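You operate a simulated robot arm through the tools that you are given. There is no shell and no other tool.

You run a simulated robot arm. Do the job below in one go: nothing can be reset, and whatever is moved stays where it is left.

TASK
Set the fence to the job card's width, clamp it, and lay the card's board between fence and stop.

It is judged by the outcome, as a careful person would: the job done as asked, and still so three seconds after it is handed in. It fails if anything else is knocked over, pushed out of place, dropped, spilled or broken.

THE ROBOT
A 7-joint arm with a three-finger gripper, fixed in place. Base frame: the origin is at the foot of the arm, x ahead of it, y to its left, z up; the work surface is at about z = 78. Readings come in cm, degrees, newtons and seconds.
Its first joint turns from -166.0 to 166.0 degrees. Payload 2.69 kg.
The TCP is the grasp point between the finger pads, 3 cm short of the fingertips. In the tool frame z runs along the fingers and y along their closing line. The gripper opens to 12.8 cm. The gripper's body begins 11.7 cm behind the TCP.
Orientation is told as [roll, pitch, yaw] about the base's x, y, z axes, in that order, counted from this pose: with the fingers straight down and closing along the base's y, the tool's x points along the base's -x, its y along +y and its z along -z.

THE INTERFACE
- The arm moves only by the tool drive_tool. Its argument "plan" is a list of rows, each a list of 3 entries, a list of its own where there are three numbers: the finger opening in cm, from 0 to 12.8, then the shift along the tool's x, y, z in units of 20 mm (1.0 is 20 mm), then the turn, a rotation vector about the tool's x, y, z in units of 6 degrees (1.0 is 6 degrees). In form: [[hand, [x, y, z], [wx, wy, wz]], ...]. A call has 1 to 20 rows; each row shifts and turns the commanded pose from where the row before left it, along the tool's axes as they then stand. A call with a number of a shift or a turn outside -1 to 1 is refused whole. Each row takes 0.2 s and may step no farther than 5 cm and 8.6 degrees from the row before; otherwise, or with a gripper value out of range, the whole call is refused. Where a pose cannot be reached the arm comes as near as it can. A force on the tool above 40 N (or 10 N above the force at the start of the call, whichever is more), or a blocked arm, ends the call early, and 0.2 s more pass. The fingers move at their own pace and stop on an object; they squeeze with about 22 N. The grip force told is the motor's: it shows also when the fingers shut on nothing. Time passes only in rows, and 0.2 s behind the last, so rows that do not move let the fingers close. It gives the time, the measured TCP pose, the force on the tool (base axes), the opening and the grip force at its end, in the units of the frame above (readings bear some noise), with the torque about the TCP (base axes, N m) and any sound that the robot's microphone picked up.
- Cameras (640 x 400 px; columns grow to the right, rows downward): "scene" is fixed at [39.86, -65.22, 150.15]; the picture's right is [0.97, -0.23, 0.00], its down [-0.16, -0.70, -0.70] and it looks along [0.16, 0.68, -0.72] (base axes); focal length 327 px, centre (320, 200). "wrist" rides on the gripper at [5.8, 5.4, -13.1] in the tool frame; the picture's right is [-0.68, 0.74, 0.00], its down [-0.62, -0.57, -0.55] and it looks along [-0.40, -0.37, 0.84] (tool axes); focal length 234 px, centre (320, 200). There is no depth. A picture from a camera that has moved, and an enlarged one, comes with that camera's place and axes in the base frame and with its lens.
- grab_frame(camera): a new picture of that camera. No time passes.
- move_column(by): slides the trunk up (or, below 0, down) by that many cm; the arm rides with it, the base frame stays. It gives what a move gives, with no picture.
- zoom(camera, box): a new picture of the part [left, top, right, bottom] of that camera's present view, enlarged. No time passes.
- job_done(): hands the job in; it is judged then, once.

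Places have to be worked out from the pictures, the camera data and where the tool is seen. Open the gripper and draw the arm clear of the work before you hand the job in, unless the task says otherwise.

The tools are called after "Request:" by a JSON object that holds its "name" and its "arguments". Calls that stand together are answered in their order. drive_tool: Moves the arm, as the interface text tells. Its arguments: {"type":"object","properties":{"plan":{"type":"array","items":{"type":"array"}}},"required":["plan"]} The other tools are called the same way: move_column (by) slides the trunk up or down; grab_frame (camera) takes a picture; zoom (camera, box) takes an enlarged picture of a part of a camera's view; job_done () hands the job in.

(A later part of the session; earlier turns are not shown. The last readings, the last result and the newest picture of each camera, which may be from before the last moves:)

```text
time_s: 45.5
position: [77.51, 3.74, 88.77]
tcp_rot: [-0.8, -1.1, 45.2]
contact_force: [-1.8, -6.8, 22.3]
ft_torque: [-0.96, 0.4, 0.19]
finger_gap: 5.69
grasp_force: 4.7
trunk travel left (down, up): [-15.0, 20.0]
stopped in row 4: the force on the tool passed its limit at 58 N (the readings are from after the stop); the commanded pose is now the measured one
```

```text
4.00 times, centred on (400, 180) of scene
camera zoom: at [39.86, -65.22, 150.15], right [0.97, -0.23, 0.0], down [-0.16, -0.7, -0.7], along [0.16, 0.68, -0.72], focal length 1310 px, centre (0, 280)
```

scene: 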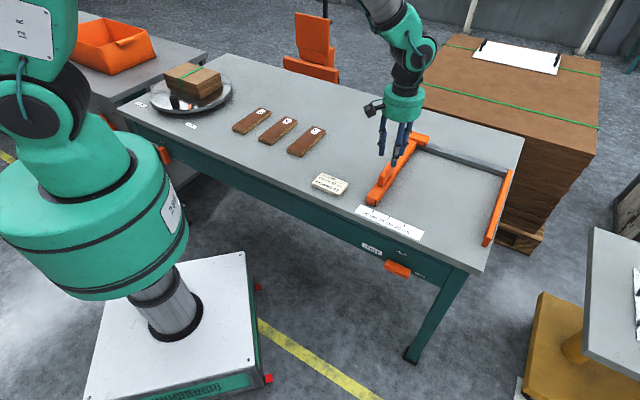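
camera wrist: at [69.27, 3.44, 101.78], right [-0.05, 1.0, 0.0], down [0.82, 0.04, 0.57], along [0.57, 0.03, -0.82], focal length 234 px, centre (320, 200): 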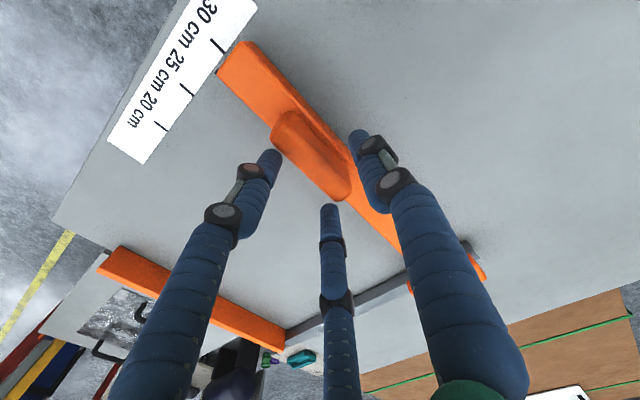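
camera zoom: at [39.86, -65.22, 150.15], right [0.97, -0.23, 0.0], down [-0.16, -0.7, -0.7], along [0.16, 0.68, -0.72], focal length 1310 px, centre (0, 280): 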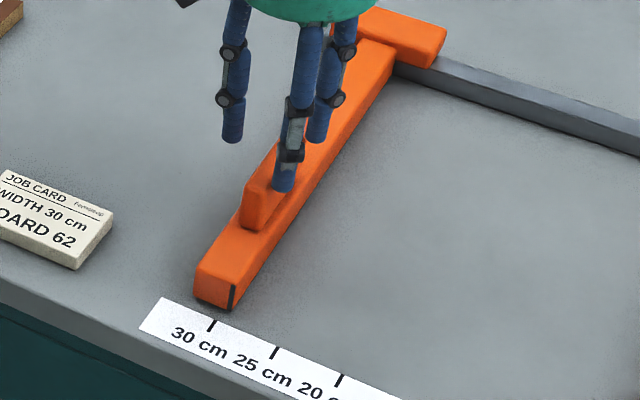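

The descent was stopped by contact with the handle's top, so my centring was off. I'll raise and re-measure.

Request:
{"name": "drive_tool", "arguments": {"plan": [[5, [0, 0, -0.5], [0, 0, 0]], [5, [0, 0, -1], [0, 0, 0]], [5, [0, 0, -1], [0, 0, 0]], [5, [0, 0, 0], [0, 0, 0]]]}}

Request:
{"name": "zoom", "arguments": {"camera": "scene", "box": [350, 180, 410, 230]}}

Request:
{"name": "zoom", "arguments": {"camera": "wrist", "box": [180, 30, 400, 200]}}

Request:
{"name": "zoom", "arguments": {"camera": "scene", "box": [350, 110, 530, 250]}}

```text
time_s: 46.5
position: [77.1, 3.78, 93.46]
tcp_rot: [-0.6, -0.8, 45.2]
contact_force: [0.0, -0.1, 0.6]
ft_torque: [0.0, -0.04, 0.01]
finger_gap: 4.99
grasp_force: 0.0
trunk travel left (down, up): [-15.0, 20.0]
```

```text
8.00 times, centred on (380, 205) of scene
camera zoom: at [39.86, -65.22, 150.15], right [0.97, -0.23, 0.0], down [-0.16, -0.7, -0.7], along [0.16, 0.68, -0.72], focal length 2619 px, centre (-160, 160)
```

zoom: 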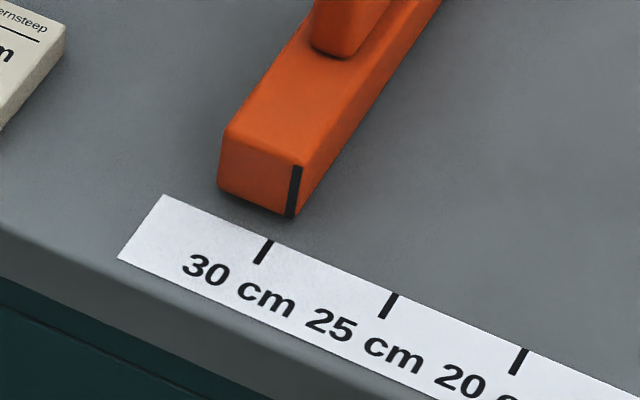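

```text
2.35 times, centred on (290, 115) of wrist
camera zoom: at [69.02, 3.49, 106.53], right [-0.05, 1.0, 0.0], down [0.83, 0.04, 0.56], along [0.56, 0.03, -0.83], focal length 551 px, centre (391, 400)
```

zoom: 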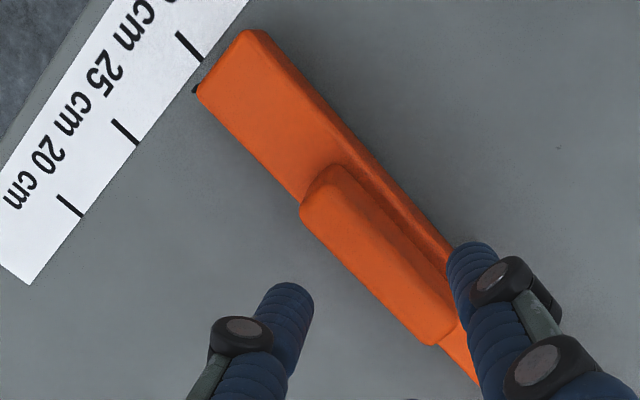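

```text
2.86 times, centred on (440, 180) of scene
camera zoom: at [39.86, -65.22, 150.15], right [0.97, -0.23, 0.0], down [-0.16, -0.7, -0.7], along [0.16, 0.68, -0.72], focal length 935 px, centre (-23, 257)
```

zoom: 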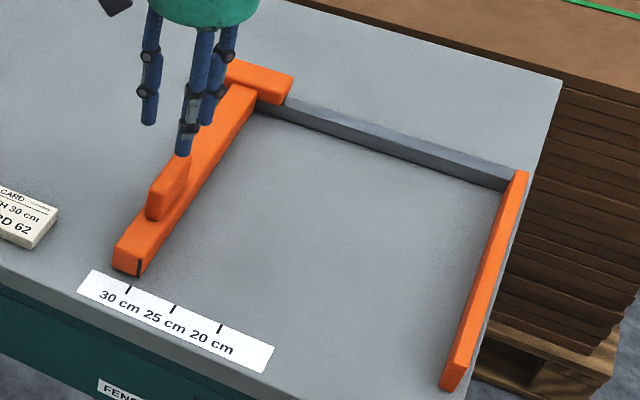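

The fence now reads about 29.9, within a millimetre or so of the 30 mark, so I'll leave it. I raise and travel out in front of the table to clamp the lever.

Request:
{"name": "drive_tool", "arguments": {"plan": [[5, [0, 0, -1], [0, 0, 0]], [5, [0, 0, -1], [0, 0, 0]], [5, [0, 0, -1], [0, 0, 0]], [2, [0, 0, -1], [0, 0, 0]], [0, [0, 0, -1], [0, 0, 0]], [0, [0, 0, 0], [0, 0, 0]]]}}

Request:
{"name": "drive_tool", "arguments": {"plan": [[0, [0.98, -0.405, 0], [0, 0, 0]], [0, [0.98, -0.405, 0], [0, 0, 0]], [0, [0.98, -0.405, 0], [0, 0, 0]], [0, [0.98, -0.405, 0], [0, 0, 0]], [0, [0.98, -0.405, 0], [0, 0, 0]], [0, [0.98, -0.405, 0], [0, 0, 0]], [0, [0.98, -0.405, 0], [0, 0, 0]], [0, [0.98, -0.405, 0], [0, 0, 0]], [0, [0.98, -0.405, 0], [0, 0, 0]], [0, [0.98, -0.405, 0], [0, 0, 0]], [0, [0.98, -0.405, 0], [0, 0, 0]], [0, [0.98, -0.405, 0], [0, 0, 0]], [0, [0.98, -0.405, 0], [0, 0, 0]], [0, [0.98, -0.405, 0], [0, 0, 0]], [0, [0.98, -0.405, 0], [0, 0, 0]], [0, [0.98, -0.405, 0], [0, 0, 0]], [0, [0.98, -0.405, 0], [0, 0, 0]], [0, [0.98, -0.405, 0], [0, 0, 0]], [0, [0.98, -0.405, 0], [0, 0, 0]], [0, [0.98, -0.405, 0], [0, 0, 0]]]}}

Request:
{"name": "zoom", "arguments": {"camera": "scene", "box": [350, 180, 410, 230]}}

```text
time_s: 47.9
position: [76.95, 3.79, 103.41]
tcp_rot: [-0.6, -0.8, 45.2]
contact_force: [-0.9, 0.3, 0.1]
ft_torque: [0.0, 0.02, -0.03]
finger_gap: 0.23
grasp_force: 22.1
trunk travel left (down, up): [-15.0, 20.0]
```

```text
time_s: 52.1
position: [60.9, -35.51, 102.93]
tcp_rot: [-0.6, -0.8, 45.2]
contact_force: [0.1, -0.1, 0.4]
ft_torque: [0.02, 0.02, -0.03]
finger_gap: 0.21
grasp_force: 21.9
trunk travel left (down, up): [-15.0, 20.0]
```

```text
8.00 times, centred on (380, 205) of scene
camera zoom: at [39.86, -65.22, 150.15], right [0.97, -0.23, 0.0], down [-0.16, -0.7, -0.7], along [0.16, 0.68, -0.72], focal length 2619 px, centre (-160, 160)
```

zoom: 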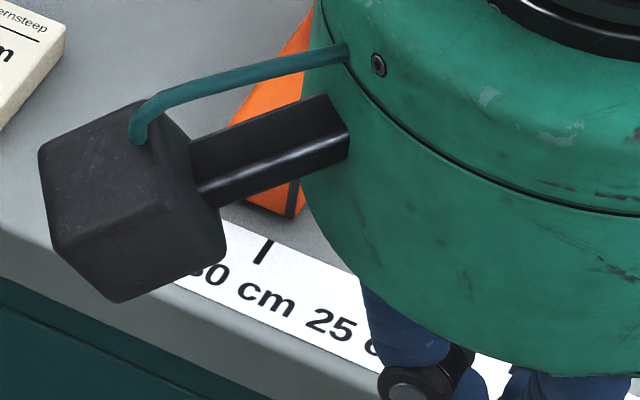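

Tilting the tool to horizontal again, correcting a 1° lean.

Request:
{"name": "drive_tool", "arguments": {"plan": [[0, [0, 0, 0], [-0.16, 0, 0]], [0, [0, 0, 0], [0, -1, 0]], [0, [0, 0, 0], [0, -1, 0]], [0, [0, 0, 0], [0, -1, 0]], [0, [0, 0, 0], [0, -1, 0]], [0, [0, 0, 0], [0, -1, 0]], [0, [0, 0, 0], [0, -1, 0]], [0, [0, 0, 0], [0, -1, 0]], [0, [0, 0, 0], [0, -1, 0]], [0, [0, 0, 0], [0, -1, 0]], [0, [0, 0, 0], [0, -1, 0]], [0, [0, 0, 0], [0, -1, 0]], [0, [0, 0, 0], [0, -1, 0]], [0, [0, 0, 0], [0, -1, 0]], [0, [0, 0, 0], [0, -1, 0]], [0, [0, 0, 0], [0, -1, 0]], [0, [0, 0, 0], [0, 0, 0]]]}}

Request:
{"name": "drive_tool", "arguments": {"plan": [[0, [1, 0, 0], [0, 0, 0]], [0, [1, 0, 0], [0, 0, 0]], [0, [1, 0, 0], [0, 0, 0]], [0, [1, 0, 0], [0, 0, 0]], [0, [1, 0, 0], [0, 0, 0]], [0, [1, 0, 0], [0, 0, 0]], [0, [1, 0, 0], [0, 0, 0]], [0, [1, 0, 0], [0, 0, 0]], [0, [1, 0, 0], [0, 0, 0]], [0, [1, 0, 0], [0, 0, 0]], [0, [1, 0, 0], [0, 0, 0]], [0, [1, 0, 0], [0, 0, 0]], [0, [1, 0, 0], [0, 0, 0]], [0, [1, 0, 0], [0, 0, 0]], [0, [1, 0, 0], [0, 0, 0]], [0, [1, 0, 0], [0, 0, 0]], [0, [1, 0, 0], [0, 0, 0]], [0, [1, 0, 0], [0, 0, 0]], [0, [1, 0, 0], [0, 0, 0]], [0, [1, 0, 0], [0, 0, 0]]]}}

Request:
{"name": "zoom", "arguments": {"camera": "scene", "box": [340, 170, 460, 290]}}

```text
time_s: 55.7
position: [60.85, -35.48, 103.09]
tcp_rot: [153.2, -89.1, -107.8]
contact_force: [0.6, -0.5, -0.1]
ft_torque: [0.02, -0.02, 0.0]
finger_gap: 0.27
grasp_force: 21.7
trunk travel left (down, up): [-15.0, 20.0]
```

```text
time_s: 59.9
position: [61.05, -34.87, 63.07]
tcp_rot: [154.5, -89.1, -109.3]
contact_force: [0.0, 0.3, 0.0]
ft_torque: [0.01, 0.0, -0.01]
finger_gap: 0.22
grasp_force: 21.9
trunk travel left (down, up): [-15.0, 20.0]
```

```text
3.33 times, centred on (400, 230) of scene
camera zoom: at [39.86, -65.22, 150.15], right [0.97, -0.23, 0.0], down [-0.16, -0.7, -0.7], along [0.16, 0.68, -0.72], focal length 1091 px, centre (53, 100)
```

zoom: 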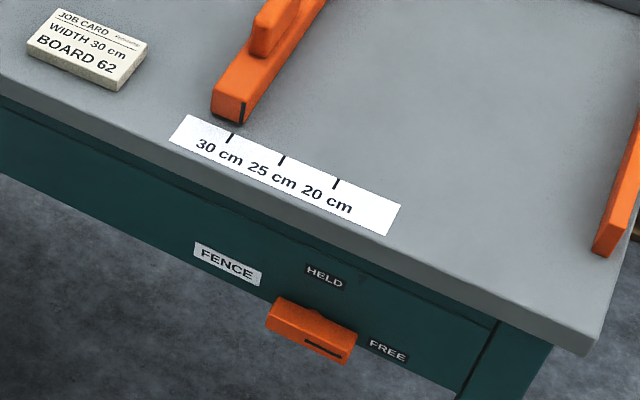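

The hand is in front, at e≈67.8. I'll lower to z≈57.3 and approach underneath the right part of the lever, stopping short to look.

Request:
{"name": "drive_tool", "arguments": {"plan": [[0, [1, 0, 0], [0, 0, 0]], [0, [1, 0, 0], [0, 0, 0]], [0, [0.9, 0, 0], [0, 0, 0]], [0, [0, 0, 1], [0, 0, 0]], [0, [0, 0, 1], [0, 0, 0]], [0, [0, 0, 1], [0, 0, 0]], [0, [0, 0, 1], [0, 0, 0]], [0, [0, 0, 1], [0, 0, 0]], [0, [0, 0, 1], [0, 0, 0]], [0, [0, 0, 1], [0, 0, 0]], [0, [0, 0, 0], [0, 0, 0]]]}}

Request:
{"name": "grab_frame", "arguments": {"camera": "wrist"}}

Request:
{"name": "zoom", "arguments": {"camera": "scene", "box": [360, 220, 440, 290]}}

```text
time_s: 62.3
position: [71.06, -24.84, 57.46]
tcp_rot: [151.4, -89.1, -106.3]
contact_force: [0.3, -0.7, 0.5]
ft_torque: [0.01, -0.05, -0.01]
finger_gap: 0.23
grasp_force: 22.1
trunk travel left (down, up): [-15.0, 20.0]
```

```text
taken
camera wrist: at [57.98, -30.16, 51.55], right [-0.53, 0.51, 0.68], down [0.01, -0.8, 0.6], along [0.85, 0.33, 0.41], focal length 234 px, centre (320, 200)
```

wrist: 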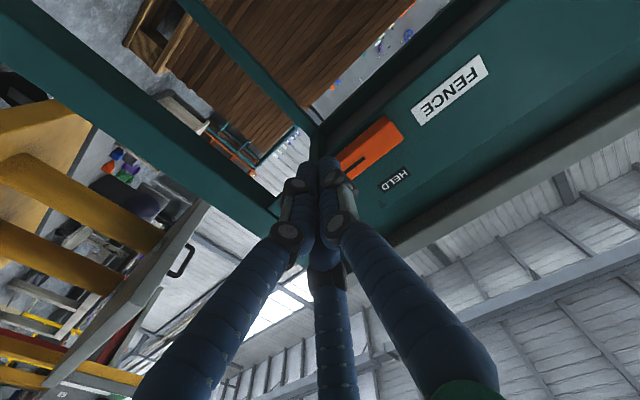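

```text
5.71 times, centred on (400, 255) of scene
camera zoom: at [39.86, -65.22, 150.15], right [0.97, -0.23, 0.0], down [-0.16, -0.7, -0.7], along [0.16, 0.68, -0.72], focal length 1871 px, centre (-137, -114)
```

zoom: 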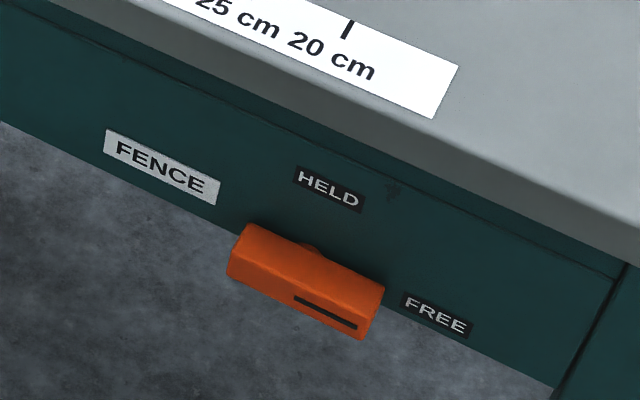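

Approach path is clear underneath. I move in 7 cm, then sweep the lever up and left to HELD.

Request:
{"name": "drive_tool", "arguments": {"plan": [[0, [0, 0, 1], [0, 0, 0]], [0, [0, 0, 1], [0, 0, 0]], [0, [0, 0, 1], [0, 0, 0]], [0, [0, 0, 0.5], [0, 0, 0]], [0, [0, 0, 0], [0, 0, 0]]]}}

Request:
{"name": "drive_tool", "arguments": {"plan": [[0, [-0.5, -0.2, 0], [0, 0, 0]], [0, [-0.5, 0, 0], [0, 0, 0]], [0, [-0.23, -0.13, 0], [0, 0, 0]], [0, [-0.23, -0.12, 0], [0, 0, 0]], [0, [-0.25, -0.07, 0], [0, 0, 0]], [0, [-0.25, -0.07, 0], [0, 0, 0]], [0, [-0.26, 0, 0], [0, 0, 0]], [0, [-0.26, 0, 0], [0, 0, 0]], [0, [-0.25, 0.07, 0], [0, 0, 0]], [0, [-0.25, 0.07, 0], [0, 0, 0]], [0, [-0.22, 0.13, 0], [0, 0, 0]], [0, [-0.22, 0.14, 0], [0, 0, 0]], [0, [-0.18, 0.19, 0], [0, 0, 0]], [0, [-0.18, 0.19, 0], [0, 0, 0]], [0, [0, 0.2, 0], [0, 0, 0]], [0, [0, 0.2, 0], [0, 0, 0]], [0, [0, 0.2, 0], [0, 0, 0]], [0, [0, 0, 0], [0, 0, 0]]]}}

Request:
{"name": "zoom", "arguments": {"camera": "scene", "box": [360, 220, 440, 290]}}

Request:
{"name": "grab_frame", "arguments": {"camera": "wrist"}}

```text
time_s: 63.5
position: [75.92, -19.9, 57.38]
tcp_rot: [151.9, -89.1, -106.7]
contact_force: [0.3, 0.6, 0.1]
ft_torque: [0.02, -0.04, -0.02]
finger_gap: 0.22
grasp_force: 21.7
trunk travel left (down, up): [-15.0, 20.0]
```

```text
time_s: 66.6
position: [76.06, -20.17, 65.54]
tcp_rot: [179.9, -89.2, -135.1]
contact_force: [3.1, -3.8, 2.3]
ft_torque: [0.07, 0.03, -0.08]
finger_gap: 0.23
grasp_force: 21.7
trunk travel left (down, up): [-15.0, 20.0]
stopped in row 15: the force on the tool passed its limit at 45 N (the readings are from after the stop); the commanded pose is now the measured one
```

```text
5.71 times, centred on (400, 255) of scene
camera zoom: at [39.86, -65.22, 150.15], right [0.97, -0.23, 0.0], down [-0.16, -0.7, -0.7], along [0.16, 0.68, -0.72], focal length 1871 px, centre (-137, -114)
```

zoom: 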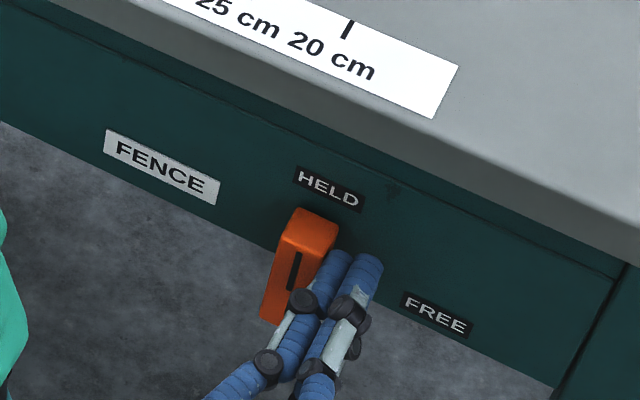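

```text
taken
camera wrist: at [62.95, -25.4, 59.49], right [-0.53, 0.52, 0.68], down [0.0, -0.79, 0.61], along [0.85, 0.32, 0.42], focal length 234 px, centre (320, 200)
```

wrist: 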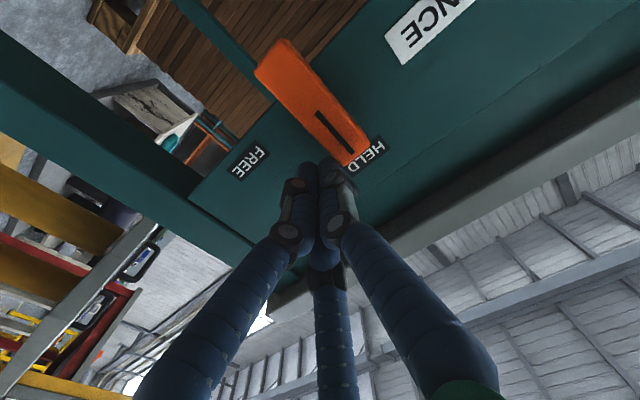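

The lever is back upright at HELD against its stop. I back off to the right, retreat, and then raise.

Request:
{"name": "drive_tool", "arguments": {"plan": [[0, [0, -0.35, 0], [0, 0, 0]], [0, [0, -0.1, -0.5], [0, 0, 0]], [0, [0, 0, -1], [0, 0, 0]], [0, [0, 0, -1], [0, 0, 0]], [0, [0, 0, -1], [0, 0, 0]], [0, [0, 0, -1], [0, 0, 0]], [0, [0, 0, -1], [0, 0, 0]], [0, [0, 0, -1], [0, 0, 0]], [0, [0, 0, -1], [0, 0, 0]], [0, [0, 0, -1], [0, 0, 0]], [0, [0, 0, -1], [0, 0, 0]], [0, [0, 0, 0], [0, 0, 0]]]}}

Request:
{"name": "zoom", "arguments": {"camera": "scene", "box": [360, 220, 440, 290]}}

Request:
{"name": "zoom", "arguments": {"camera": "scene", "box": [350, 180, 410, 230]}}

Request:
{"name": "drive_tool", "arguments": {"plan": [[0, [-1, 0, 0], [0, 0, 0]], [0, [-1, 0, 0], [0, 0, 0]], [0, [-1, 0, 0], [0, 0, 0]], [0, [-1, 0, 0], [0, 0, 0]], [0, [-1, 0, 0], [0, 0, 0]], [0, [-1, 0, 0], [0, 0, 0]], [0, [-1, 0, 0], [0, 0, 0]], [0, [-1, 0, 0], [0, 0, 0]], [0, [-1, 0, 0], [0, 0, 0]], [0, [-1, 0, 0], [0, 0, 0]], [0, [-1, 0, 0], [0, 0, 0]], [0, [-1, 0, 0], [0, 0, 0]], [0, [-1, 0, 0], [0, 0, 0]], [0, [-1, 0, 0], [0, 0, 0]], [0, [-1, 0, 0], [0, 0, 0]], [0, [-1, 0, 0], [0, 0, 0]], [0, [-1, 0, 0], [0, 0, 0]], [0, [-1, 0, 0], [0, 0, 0]], [0, [-1, 0, 0], [0, 0, 0]], [0, [0, 0, 0], [0, 0, 0]]]}}

```text
time_s: 69.2
position: [62.91, -33.98, 65.01]
tcp_rot: [172.7, -89.3, -127.7]
contact_force: [-0.2, -0.6, -0.2]
ft_torque: [0.0, 0.03, -0.03]
finger_gap: 0.22
grasp_force: 21.9
trunk travel left (down, up): [-15.0, 20.0]
```

```text
5.71 times, centred on (400, 255) of scene
camera zoom: at [39.86, -65.22, 150.15], right [0.97, -0.23, 0.0], down [-0.16, -0.7, -0.7], along [0.16, 0.68, -0.72], focal length 1871 px, centre (-137, -114)
```

zoom: 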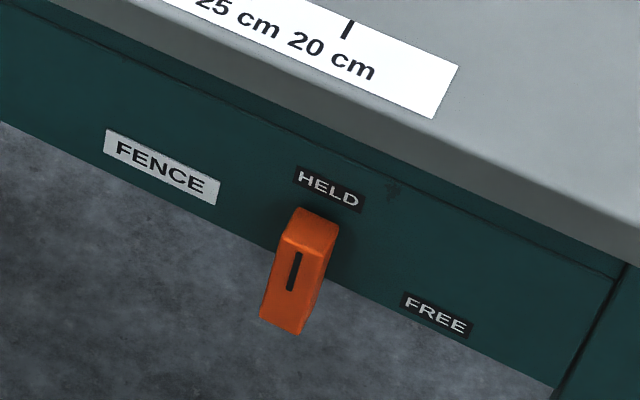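

```text
8.00 times, centred on (380, 205) of scene
camera zoom: at [39.86, -65.22, 150.15], right [0.97, -0.23, 0.0], down [-0.16, -0.7, -0.7], along [0.16, 0.68, -0.72], focal length 2619 px, centre (-160, 160)
```

zoom: 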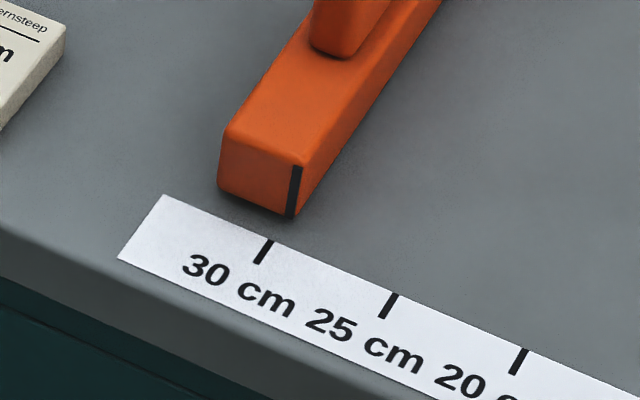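

```text
time_s: 73.4
position: [62.65, -34.48, 103.12]
tcp_rot: [173.4, -89.3, -128.7]
contact_force: [0.9, -0.5, 0.4]
ft_torque: [0.02, 0.01, -0.02]
finger_gap: 0.25
grasp_force: 22.4
trunk travel left (down, up): [-15.0, 20.0]
```

Lever matches its original HELD picture and the fence index is unchanged at the 30 mark. I return the tool to vertical before going to board 62.

Request:
{"name": "drive_tool", "arguments": {"plan": [[0, [0, 0, 0], [0, 1, 0]], [0, [0, 0, 0], [0, 1, 0]], [0, [0, 0, 0], [0, 1, 0]], [0, [0, 0, 0], [0, 1, 0]], [0, [0, 0, 0], [0, 1, 0]], [0, [0, 0, 0], [0, 1, 0]], [0, [0, 0, 0], [0, 1, 0]], [0, [0, 0, 0], [0, 1, 0]], [0, [0, 0, 0], [0, 1, 0]], [0, [0, 0, 0], [0, 1, 0]], [0, [0, 0, 0], [0, 1, 0]], [0, [0, 0, 0], [0, 1, 0]], [0, [0, 0, 0], [0, 1, 0]], [0, [0, 0, 0], [0, 1, 0]], [0, [0, 0, 0], [0, 1, 0]], [0, [0, 0, 0], [0, 0, 0]]]}}

```text
time_s: 76.8
position: [62.63, -34.39, 102.99]
tcp_rot: [0.1, -0.8, 44.8]
contact_force: [0.5, -0.4, -1.0]
ft_torque: [-0.04, 0.04, 0.03]
finger_gap: 0.21
grasp_force: 22.0
trunk travel left (down, up): [-15.0, 20.0]
```

Now I travel high across the table towards board 62 at about (39.8, 50.3), trimming the small tilt.

Request:
{"name": "drive_tool", "arguments": {"plan": [[0, [0, 0, 0], [-0.08, 0.106, -0.03]], [0, [-0.56, 0.976, 0], [0, 0, 0]], [0, [-0.56, 0.976, 0], [0, 0, 0]], [0, [-0.56, 0.976, 0], [0, 0, 0]], [0, [-0.56, 0.976, 0], [0, 0, 0]], [0, [-0.56, 0.976, 0], [0, 0, 0]], [0, [-0.56, 0.976, 0], [0, 0, 0]], [0, [-0.56, 0.976, 0], [0, 0, 0]], [0, [-0.56, 0.976, 0], [0, 0, 0]], [0, [-0.56, 0.976, 0], [0, 0, 0]], [0, [-0.56, 0.976, 0], [0, 0, 0]], [0, [-0.56, 0.976, 0], [0, 0, 0]], [0, [-0.56, 0.976, 0], [0, 0, 0]], [0, [-0.56, 0.976, 0], [0, 0, 0]], [0, [-0.56, 0.976, 0], [0, 0, 0]], [0, [-0.56, 0.976, 0], [0, 0, 0]], [0, [-0.56, 0.976, 0], [0, 0, 0]], [0, [-0.56, 0.976, 0], [0, 0, 0]], [0, [-0.56, 0.976, 0], [0, 0, 0]], [0, [-0.56, 0.976, 0], [0, 0, 0]]]}}

Request:
{"name": "drive_tool", "arguments": {"plan": [[3, [-0.56, 0.976, 0], [0, 0, 0]], [5, [-0.56, 0.976, 0], [0, 0, 0]], [9, [-0.56, 0.976, 0], [0, 0, 0]], [9, [-0.56, 0.976, 0], [0, 0, 0]], [9, [-0.56, 0.976, 0], [0, 0, 0]], [9, [-0.56, 0.976, 0], [0, 0, 0]], [9, [-0.56, 0.976, 0], [0, 0, 0]], [9, [-0.56, 0.976, 0], [0, 0, 0]], [9, [-0.56, 0.976, 0], [0, 0, 0]], [9, [-0.56, 0.976, 0], [0, 0, 0]], [9, [-0.56, 0.976, 0], [0, 0, 0]], [9, [-0.56, 0.976, 0], [0, 0, 0]], [9, [-0.56, 0.976, 0], [0, 0, 0]], [9, [-0.56, 0.976, 0], [0, 0, 0]], [9, [-0.56, 0.976, 0], [0, 0, 0]], [9, [-0.56, 0.976, 0], [0, 0, 0]], [9, [-0.56, 0.976, 0], [0, 0, 0]], [9, [-0.56, 0.976, 0], [0, 0, 0]], [9, [-0.56, 0.976, 0], [0, 0, 0]], [9, [0, 0, 0], [0, 0, 0]]]}}

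Request:
{"name": "grab_frame", "arguments": {"camera": "wrist"}}

Request:
{"name": "grab_frame", "arguments": {"camera": "scene"}}

```text
time_s: 81.0
position: [51.54, 6.81, 103.49]
tcp_rot: [0.6, -0.1, 44.9]
contact_force: [0.6, -0.1, 0.1]
ft_torque: [0.03, -0.01, 0.0]
finger_gap: 0.2
grasp_force: 22.4
trunk travel left (down, up): [-15.0, 20.0]
```

```text
time_s: 85.2
position: [40.35, 48.01, 103.72]
tcp_rot: [0.6, -0.1, 45.1]
contact_force: [-0.1, 0.1, -0.2]
ft_torque: [-0.05, -0.03, 0.01]
finger_gap: 9.0
grasp_force: 0.0
trunk travel left (down, up): [-15.0, 20.0]
```

```text
taken
camera wrist: at [32.43, 47.71, 117.05], right [-0.04, 1.0, 0.01], down [0.84, 0.03, 0.54], along [0.54, 0.03, -0.84], focal length 234 px, centre (320, 200)
```

wrist: 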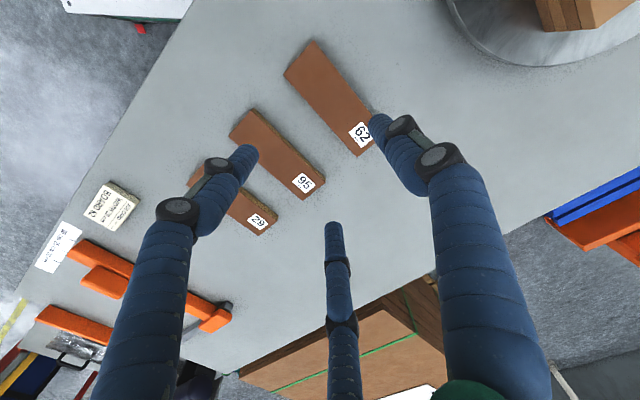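

```text
taken
```

scene: 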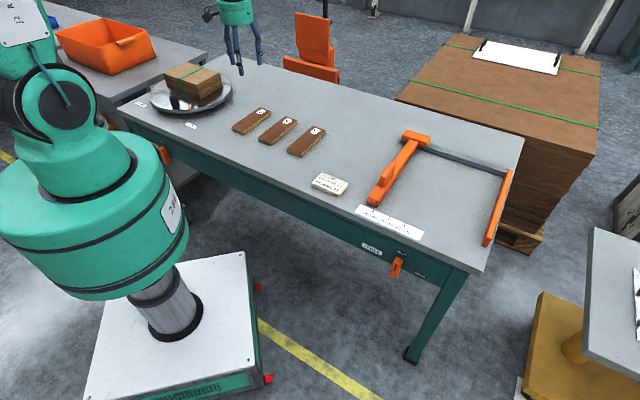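

I see board 62 in the wrist view and zoom in on it for a better fix.

Request:
{"name": "zoom", "arguments": {"camera": "wrist", "box": [250, 20, 410, 170]}}

Request:
{"name": "zoom", "arguments": {"camera": "scene", "box": [220, 60, 340, 165]}}

```text
2.67 times, centred on (330, 95) of wrist
camera zoom: at [32.43, 47.71, 117.05], right [-0.04, 1.0, 0.01], down [0.84, 0.03, 0.54], along [0.54, 0.03, -0.84], focal length 624 px, centre (293, 480)
```

zoom: 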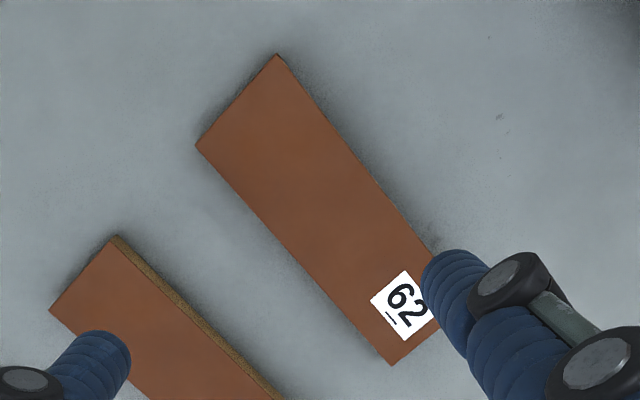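

```text
3.81 times, centred on (280, 112) of scene
camera zoom: at [39.86, -65.22, 150.15], right [0.97, -0.23, 0.0], down [-0.16, -0.7, -0.7], along [0.16, 0.68, -0.72], focal length 1247 px, centre (472, 533)
```

zoom: 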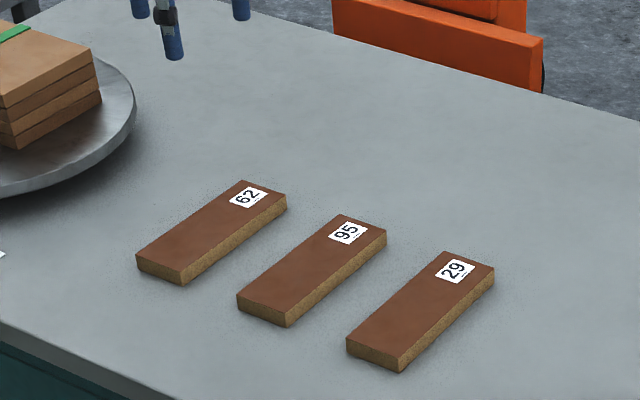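

Board 62 is centred near (39.6, 50.8), 5.9 cm wide and aligned with the tool. I shift over it and descend to z≈88 first.

Request:
{"name": "drive_tool", "arguments": {"plan": [[9, [-0.33, 0.61, 0], [0.07, 0.07, 0]], [9, [-0.32, 0.61, 0], [0, 0, 0]], [9, [0, 0, 1], [0, 0, 0]], [9, [0, 0, 1], [0, 0, 0]], [9, [0, 0, 1], [0, 0, 0]], [9, [0, 0, 1], [0, 0, 0]], [9, [0, 0, 1], [0, 0, 0]], [9, [0, 0, 1], [0, 0, 0]], [9, [0, 0, 1], [0, 0, 0]], [9, [0, 0, 0.8], [0, 0, 0]], [9, [0, 0, 0], [0, 0, 0]]]}}

Request:
{"name": "grab_frame", "arguments": {"camera": "wrist"}}

Request:
{"name": "zoom", "arguments": {"camera": "scene", "box": [200, 60, 320, 165]}}

```text
time_s: 87.6
position: [39.51, 50.7, 88.33]
tcp_rot: [0.1, 0.4, 44.9]
contact_force: [0.1, 1.4, 0.4]
ft_torque: [-0.01, 0.0, 0.0]
finger_gap: 9.02
grasp_force: 0.0
trunk travel left (down, up): [-15.0, 20.0]
```

```text
taken
camera wrist: at [31.58, 50.47, 101.48], right [-0.04, 1.0, 0.0], down [0.84, 0.04, 0.54], along [0.54, 0.02, -0.84], focal length 234 px, centre (320, 200)
```

wrist: 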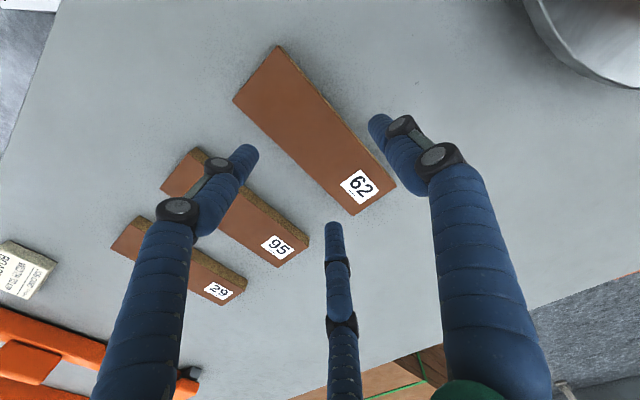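

```text
3.81 times, centred on (260, 112) of scene
camera zoom: at [39.86, -65.22, 150.15], right [0.97, -0.23, 0.0], down [-0.16, -0.7, -0.7], along [0.16, 0.68, -0.72], focal length 1247 px, centre (549, 533)
```

zoom: 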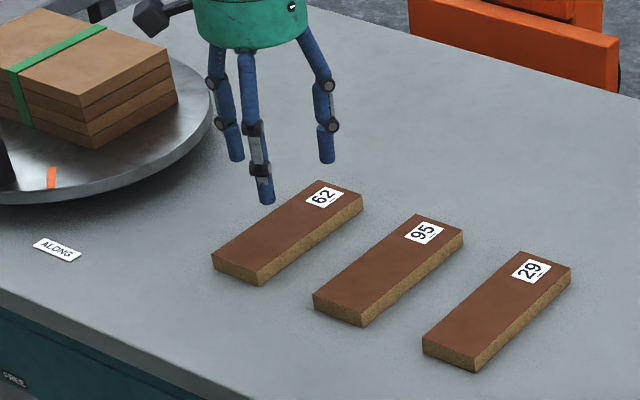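

The pictures show the hand really has three digits spaced 120° (one on the −e side, a pair on the +e side). I'll open fully and offset the hand 0.9 cm towards +e, so both sides clear the board, before going down.

Request:
{"name": "drive_tool", "arguments": {"plan": [[12.8, [0, -0.45, 0], [0, -0.05, 0]], [12.8, [0, 0, 0], [0, 0, 0]], [12.8, [0, 0, 0.75], [0, 0, 0]], [12.8, [0, 0, 0.75], [0, 0, 0]], [12.8, [0, 0, 0], [0, 0, 0]]]}}

Request:
{"name": "grab_frame", "arguments": {"camera": "wrist"}}

Request:
{"name": "zoom", "arguments": {"camera": "scene", "box": [200, 60, 320, 165]}}

```text
time_s: 88.8
position: [39.96, 50.18, 85.19]
tcp_rot: [0.1, 0.0, 45.0]
contact_force: [-0.3, -0.5, 0.6]
ft_torque: [0.02, 0.05, -0.06]
finger_gap: 12.79
grasp_force: 0.1
trunk travel left (down, up): [-15.0, 20.0]
```

```text
taken
camera wrist: at [32.12, 49.82, 98.45], right [-0.04, 1.0, 0.0], down [0.84, 0.04, 0.55], along [0.55, 0.02, -0.84], focal length 234 px, centre (320, 200)
```

wrist: 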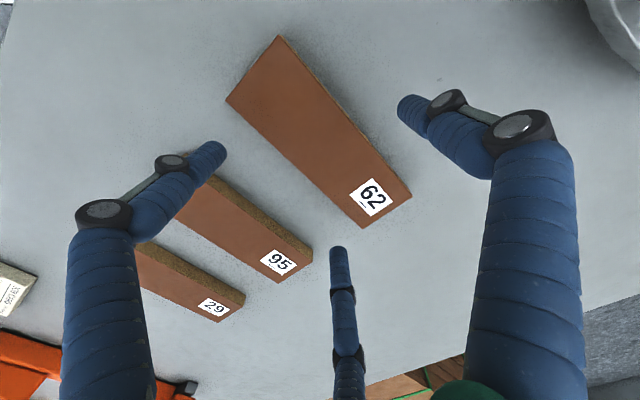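

```text
3.81 times, centred on (260, 112) of scene
camera zoom: at [39.86, -65.22, 150.15], right [0.97, -0.23, 0.0], down [-0.16, -0.7, -0.7], along [0.16, 0.68, -0.72], focal length 1247 px, centre (549, 533)
```

zoom: 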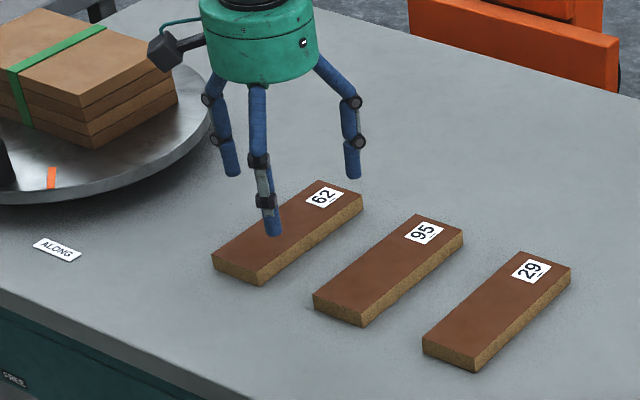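

The digits clear the board on both sides (about 1 cm for the pair and over 2 cm for the single digit). I go down to z≈81.5 slowly.

Request:
{"name": "drive_tool", "arguments": {"plan": [[12.8, [0, -0.1, 0.5], [0, 0, 0]], [12.8, [0, 0, 0.5], [0, 0, 0]], [12.8, [0, 0, 0.5], [0, 0, 0]], [12.8, [0, 0, 0.35], [0, 0, 0]], [12.8, [0, 0, 0], [0, 0, 0]]]}}

Request:
{"name": "grab_frame", "arguments": {"camera": "wrist"}}

Request:
{"name": "zoom", "arguments": {"camera": "scene", "box": [200, 60, 320, 165]}}

```text
time_s: 90.0
position: [40.2, 49.86, 81.62]
tcp_rot: [0.1, -0.1, 45.0]
contact_force: [-0.7, 0.0, -0.4]
ft_torque: [-0.01, -0.01, 0.02]
finger_gap: 12.82
grasp_force: 0.1
trunk travel left (down, up): [-15.0, 20.0]
```

```text
taken
camera wrist: at [32.29, 49.64, 94.75], right [-0.04, 1.0, 0.0], down [0.84, 0.04, 0.55], along [0.55, 0.02, -0.84], focal length 234 px, centre (320, 200)
```

wrist: 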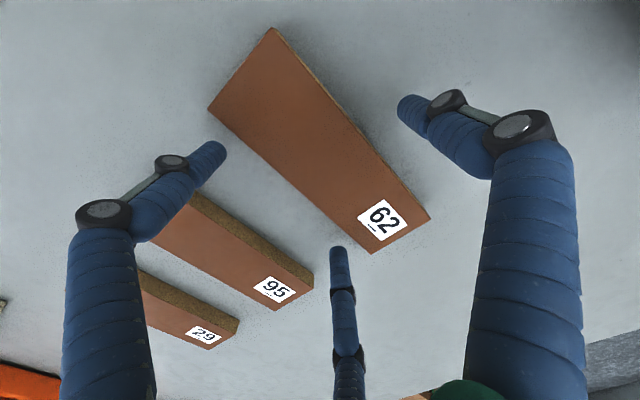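

```text
3.81 times, centred on (260, 112) of scene
camera zoom: at [39.86, -65.22, 150.15], right [0.97, -0.23, 0.0], down [-0.16, -0.7, -0.7], along [0.16, 0.68, -0.72], focal length 1247 px, centre (549, 533)
```

zoom: 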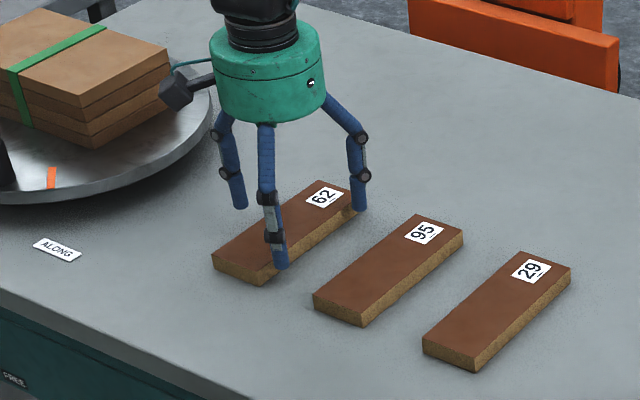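

The digits straddle the board. I close the hand gradually.

Request:
{"name": "drive_tool", "arguments": {"plan": [[11.5, [0, 0, 0], [0, 0, 0]], [10.5, [0, 0, 0], [0, 0, 0]], [9.5, [0, 0, 0], [0, 0, 0]], [9, [0, 0, 0], [0, 0, 0]], [8.5, [0, 0, 0], [0, 0, 0]], [8, [0, 0, 0], [0, 0, 0]], [7, [0, 0, 0], [0, 0, 0]], [5, [0, 0, 0], [0, 0, 0]], [4, [0, 0, 0], [0, 0, 0]]]}}

Request:
{"name": "grab_frame", "arguments": {"camera": "wrist"}}

Request:
{"name": "zoom", "arguments": {"camera": "scene", "box": [200, 60, 320, 165]}}

```text
time_s: 92.0
position: [40.05, 49.84, 81.64]
tcp_rot: [0.1, -0.1, 45.0]
contact_force: [-0.3, 0.9, 3.6]
ft_torque: [-0.03, 0.08, 0.03]
finger_gap: 8.42
grasp_force: 22.1
trunk travel left (down, up): [-15.0, 20.0]
```

```text
taken
camera wrist: at [32.28, 49.63, 94.78], right [-0.04, 1.0, 0.0], down [0.84, 0.04, 0.55], along [0.55, 0.02, -0.84], focal length 234 px, centre (320, 200)
```

wrist: 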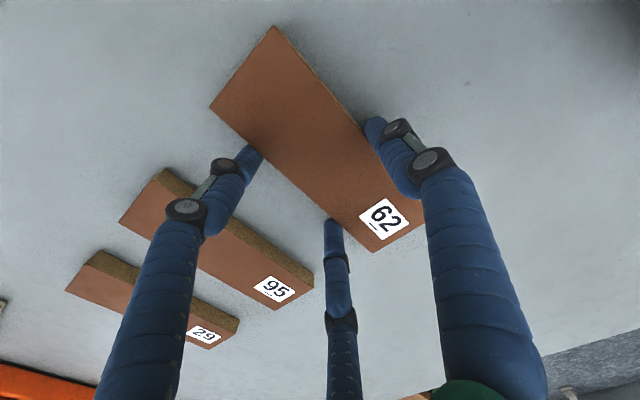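

```text
3.81 times, centred on (260, 112) of scene
camera zoom: at [39.86, -65.22, 150.15], right [0.97, -0.23, 0.0], down [-0.16, -0.7, -0.7], along [0.16, 0.68, -0.72], focal length 1247 px, centre (549, 533)
```

zoom: 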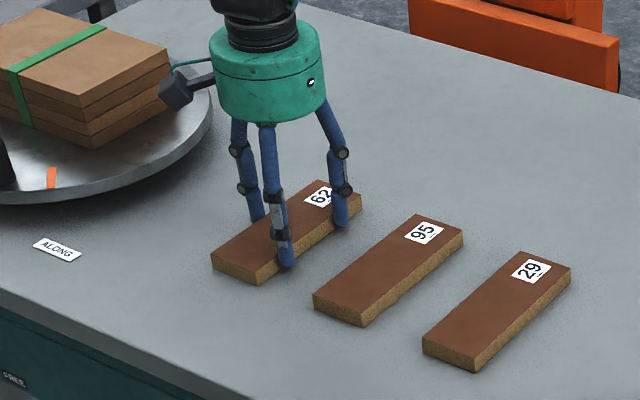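

The grip closed at 8.4 cm, just as a three-digit hold on a 5.9 cm board should. I lift gently.

Request:
{"name": "drive_tool", "arguments": {"plan": [[4, [0, 0, -0.3], [0, 0, 0]], [4, [0, 0, -0.5], [0, 0, 0]], [4, [0, 0, -0.8], [0, 0, 0]], [4, [0, 0, -1], [0, 0, 0]], [4, [0, 0, -1], [0, 0, 0]], [4, [0, 0, -1], [0, 0, 0]], [4, [0, 0, -1], [0, 0, 0]], [4, [0, 0, -1], [0, 0, 0]], [4, [0, 0, -1], [0, 0, 0]], [4, [0, 0, -1], [0, 0, 0]], [4, [0, 0, 0], [0, 0, 0]]]}}

Request:
{"name": "grab_frame", "arguments": {"camera": "wrist"}}

Request:
{"name": "grab_frame", "arguments": {"camera": "scene"}}

```text
time_s: 94.4
position: [40.24, 49.83, 98.78]
tcp_rot: [0.1, 0.1, 45.0]
contact_force: [0.0, -0.4, -1.2]
ft_torque: [-0.01, -0.03, 0.0]
finger_gap: 8.41
grasp_force: 22.0
trunk travel left (down, up): [-15.0, 20.0]
```

```text
taken
camera wrist: at [32.29, 49.55, 111.95], right [-0.04, 1.0, 0.0], down [0.84, 0.04, 0.55], along [0.55, 0.02, -0.84], focal length 234 px, centre (320, 200)
```

wrist: 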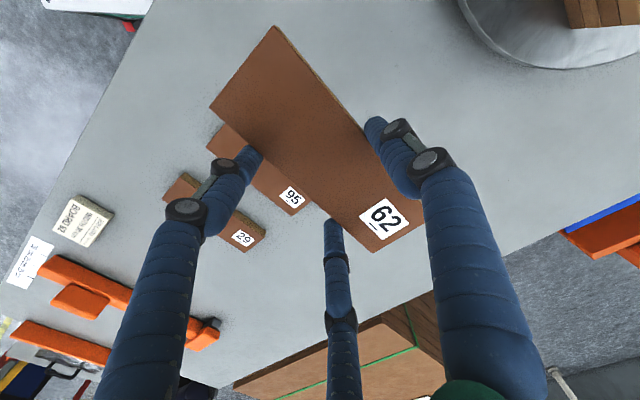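

```text
taken
```

scene: 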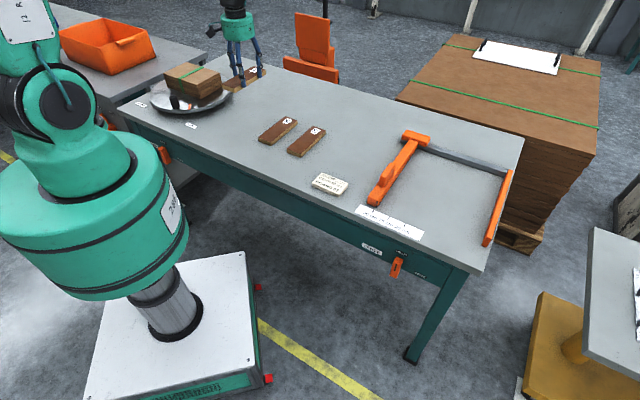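

Board 62 is held level, and the others are untouched. I carry it at this height over to the gap between fence and stop, aiming for board centre e≈67, n≈61.

Request:
{"name": "drive_tool", "arguments": {"plan": [[4, [0.034, -0.5, 0], [0, 0, 0]], [4, [0.034, -0.94, 0], [0, 0, 0]], [4, [0.034, -0.94, 0], [0, 0, 0]], [4, [0.034, -0.94, 0], [0, 0, 0]], [4, [0.034, -0.94, 0], [0, 0, 0]], [4, [0.034, -0.94, 0], [0, 0, 0]], [4, [0.034, -0.94, 0], [0, 0, 0]], [4, [0.034, -0.94, 0], [0, 0, 0]], [4, [0.034, -0.94, 0], [0, 0, 0]], [4, [0.034, -0.94, 0], [0, 0, 0]], [4, [0.034, -0.94, 0], [0, 0, 0]], [4, [0.034, -0.94, 0], [0, 0, 0]], [4, [0.034, -0.94, 0], [0, 0, 0]], [4, [0.034, -0.94, 0], [0, 0, 0]], [4, [0.034, -0.94, 0], [0, 0, 0]], [4, [0.034, -0.94, 0], [0, 0, 0]], [4, [0.034, -0.94, 0], [0, 0, 0]], [4, [0.034, -0.94, 0], [0, 0, 0]], [4, [0.034, -0.94, 0], [0, 0, 0]], [4, [0.034, -0.5, 0], [0, 0, 0]]]}}

Request:
{"name": "drive_tool", "arguments": {"plan": [[4, [0.034, -0.5, 0], [0, 0, 0]], [4, [0.034, -0.94, 0], [0, 0, 0]], [4, [0.034, -0.94, 0], [0, 0, 0]], [4, [0.034, -0.94, 0], [0, 0, 0]], [4, [0.034, -0.94, 0], [0, 0, 0]], [4, [0.034, -0.94, 0], [0, 0, 0]], [4, [0.034, -0.94, 0], [0, 0, 0]], [4, [0.034, -0.94, 0], [0, 0, 0]], [4, [0.034, -0.94, 0], [0, 0, 0]], [4, [0.034, -0.94, 0], [0, 0, 0]], [4, [0.034, -0.94, 0], [0, 0, 0]], [4, [0.034, -0.94, 0], [0, 0, 0]], [4, [0.034, -0.94, 0], [0, 0, 0]], [4, [0.034, -0.94, 0], [0, 0, 0]], [4, [0.034, -0.94, 0], [0, 0, 0]], [4, [0.034, -0.94, 0], [0, 0, 0]], [4, [0.034, -0.94, 0], [0, 0, 0]], [4, [0.034, -0.94, 0], [0, 0, 0]], [4, [0.034, -0.94, 0], [0, 0, 0]], [4, [0.034, -0.5, 0], [0, 0, 0]]]}}

Request:
{"name": "grab_frame", "arguments": {"camera": "wrist"}}

Request:
{"name": "grab_frame", "arguments": {"camera": "scene"}}

```text
time_s: 98.6
position: [64.57, 23.47, 98.75]
tcp_rot: [0.1, 0.0, 45.0]
contact_force: [-0.4, -0.4, -0.9]
ft_torque: [-0.03, 0.02, -0.03]
finger_gap: 8.39
grasp_force: 21.6
trunk travel left (down, up): [-15.0, 20.0]
```

```text
time_s: 102.8
position: [89.16, -2.71, 98.64]
tcp_rot: [0.1, 0.1, 45.1]
contact_force: [-0.5, -0.4, -1.2]
ft_torque: [-0.04, 0.0, 0.04]
finger_gap: 8.4
grasp_force: 21.9
trunk travel left (down, up): [-15.0, 20.0]
```

```text
taken
camera wrist: at [81.11, -3.08, 111.77], right [-0.04, 1.0, 0.0], down [0.84, 0.04, 0.55], along [0.55, 0.02, -0.84], focal length 234 px, centre (320, 200)
```

wrist: 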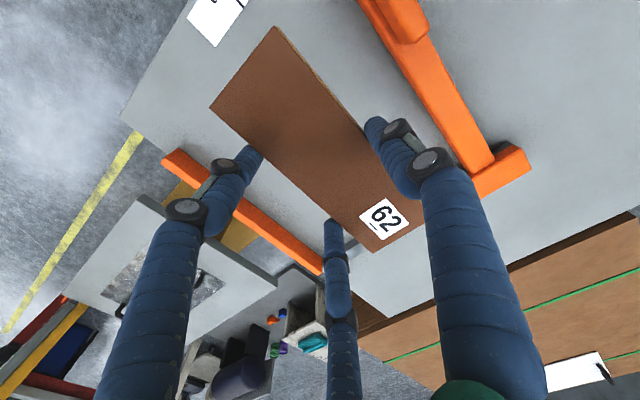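

```text
taken
```

scene: 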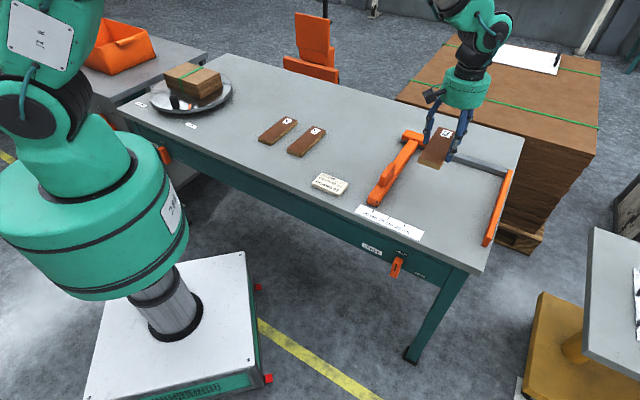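

Just short in e, so I shift 3.3 cm more towards the stop and lower to about 1.5 cm above placement height.

Request:
{"name": "drive_tool", "arguments": {"plan": [[4, [0, -0.82, 0], [0, 0, 0]], [4, [0, -0.8, 0], [0, 0, 0]], [4, [0, 0, 1], [0, 0, 0]], [4, [0, 0, 1], [0, 0, 0]], [4, [0, 0, 1], [0, 0, 0]], [4, [0, 0, 1], [0, 0, 0]], [4, [0, 0, 1], [0, 0, 0]], [4, [0, 0, 1], [0, 0, 0]], [4, [0, 0, 1], [0, 0, 0]], [4, [0, 0, 0.7], [0, 0, 0]], [4, [0, 0, 0], [0, 0, 0]]]}}

Request:
{"name": "grab_frame", "arguments": {"camera": "wrist"}}

Request:
{"name": "zoom", "arguments": {"camera": "scene", "box": [350, 100, 530, 250]}}

```text
time_s: 105.2
position: [91.28, -4.95, 83.22]
tcp_rot: [0.1, 0.0, 44.9]
contact_force: [0.6, -0.5, -2.0]
ft_torque: [0.03, 0.03, -0.01]
finger_gap: 8.37
grasp_force: 21.7
trunk travel left (down, up): [-15.0, 20.0]
```

```text
taken
camera wrist: at [83.37, -5.33, 96.42], right [-0.04, 1.0, 0.0], down [0.84, 0.04, 0.55], along [0.55, 0.02, -0.84], focal length 234 px, centre (320, 200)
```

wrist: 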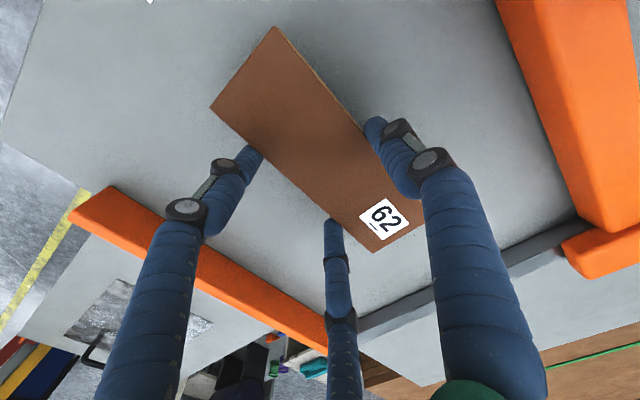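

```text
2.67 times, centred on (440, 175) of scene
camera zoom: at [39.86, -65.22, 150.15], right [0.97, -0.23, 0.0], down [-0.16, -0.7, -0.7], along [0.16, 0.68, -0.72], focal length 873 px, centre (0, 267)
```

zoom: 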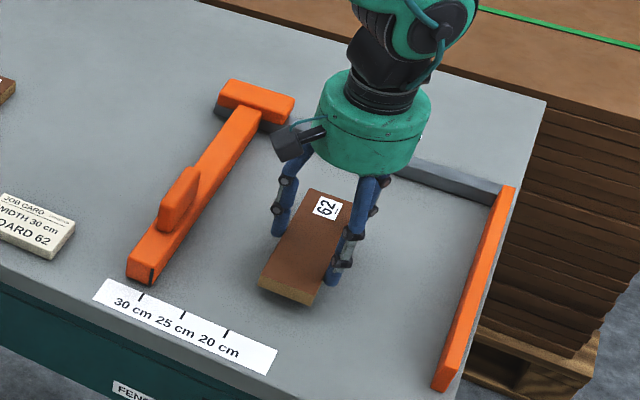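

The board hangs neatly between fence and stop. I lower the last 1.5 cm in small steps.

Request:
{"name": "drive_tool", "arguments": {"plan": [[4, [0, 0, 0.3], [0, 0, 0]], [4, [0, 0, 0.2], [0, 0, 0]], [4, [0, 0, 0.15], [0, 0, 0]], [4, [0, 0, 0.1], [0, 0, 0]], [4, [0, 0, 0], [0, 0, 0]]]}}

```text
time_s: 106.4
position: [91.17, -4.99, 81.69]
tcp_rot: [0.1, 0.0, 45.0]
contact_force: [0.1, 0.6, -0.7]
ft_torque: [-0.03, -0.04, -0.02]
finger_gap: 8.42
grasp_force: 22.2
trunk travel left (down, up): [-15.0, 20.0]
```

The height is within about half a millimetre of the pick height. I lower a hair more, then open gradually and lift straight up.

Request:
{"name": "drive_tool", "arguments": {"plan": [[4, [0, 0, 0.04], [0, 0, 0]], [4, [0, 0, 0], [0, 0, 0]], [8.8, [0, 0, 0], [0, 0, 0]], [9.5, [0, 0, 0], [0, 0, 0]], [10.5, [0, 0, 0], [0, 0, 0]], [11.5, [0, 0, 0], [0, 0, 0]], [12.8, [0, 0, 0], [0, 0, 0]], [12.8, [0, 0, 0], [0, 0, 0]], [12.8, [0, 0, -0.5], [0, 0, 0]], [12.8, [0, 0, -1], [0, 0, 0]], [12.8, [0, 0, -1], [0, 0, 0]], [12.8, [0, 0, -1], [0, 0, 0]], [12.8, [0, 0, -1], [0, 0, 0]], [12.8, [0, 0, -1], [0, 0, 0]], [12.8, [0, 0, -1], [0, 0, 0]], [12.8, [0, 0, -1], [0, 0, 0]], [12.8, [0, 0, -1], [0, 0, 0]], [12.8, [0, 0, -1], [0, 0, 0]], [12.8, [0, 0, -1], [0, 0, 0]], [12.8, [0, 0, 0], [0, 0, 0]]]}}

Request:
{"name": "grab_frame", "arguments": {"camera": "wrist"}}

Request:
{"name": "zoom", "arguments": {"camera": "scene", "box": [350, 100, 530, 250]}}

```text
time_s: 110.6
position: [91.26, -5.0, 102.7]
tcp_rot: [0.1, 0.1, 44.9]
contact_force: [-0.1, -0.3, 0.5]
ft_torque: [0.01, -0.02, 0.03]
finger_gap: 12.76
grasp_force: 0.0
trunk travel left (down, up): [-15.0, 20.0]
```

```text
taken
camera wrist: at [83.36, -5.28, 115.82], right [-0.04, 1.0, 0.0], down [0.84, 0.04, 0.55], along [0.55, 0.02, -0.84], focal length 234 px, centre (320, 200)
```

wrist: 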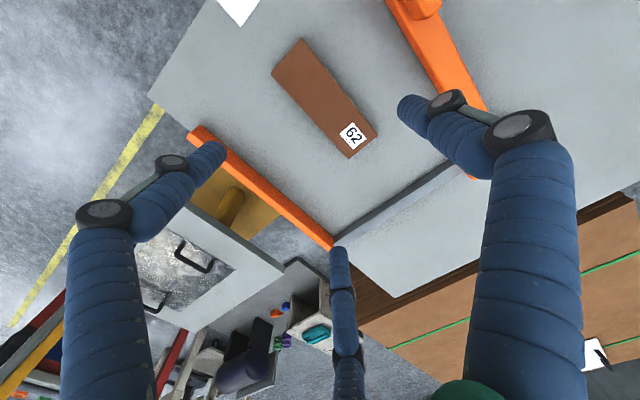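

```text
2.67 times, centred on (440, 175) of scene
camera zoom: at [39.86, -65.22, 150.15], right [0.97, -0.23, 0.0], down [-0.16, -0.7, -0.7], along [0.16, 0.68, -0.72], focal length 873 px, centre (0, 267)
```

zoom: 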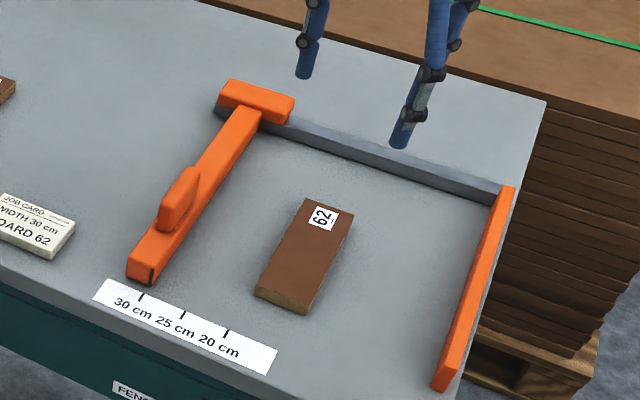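

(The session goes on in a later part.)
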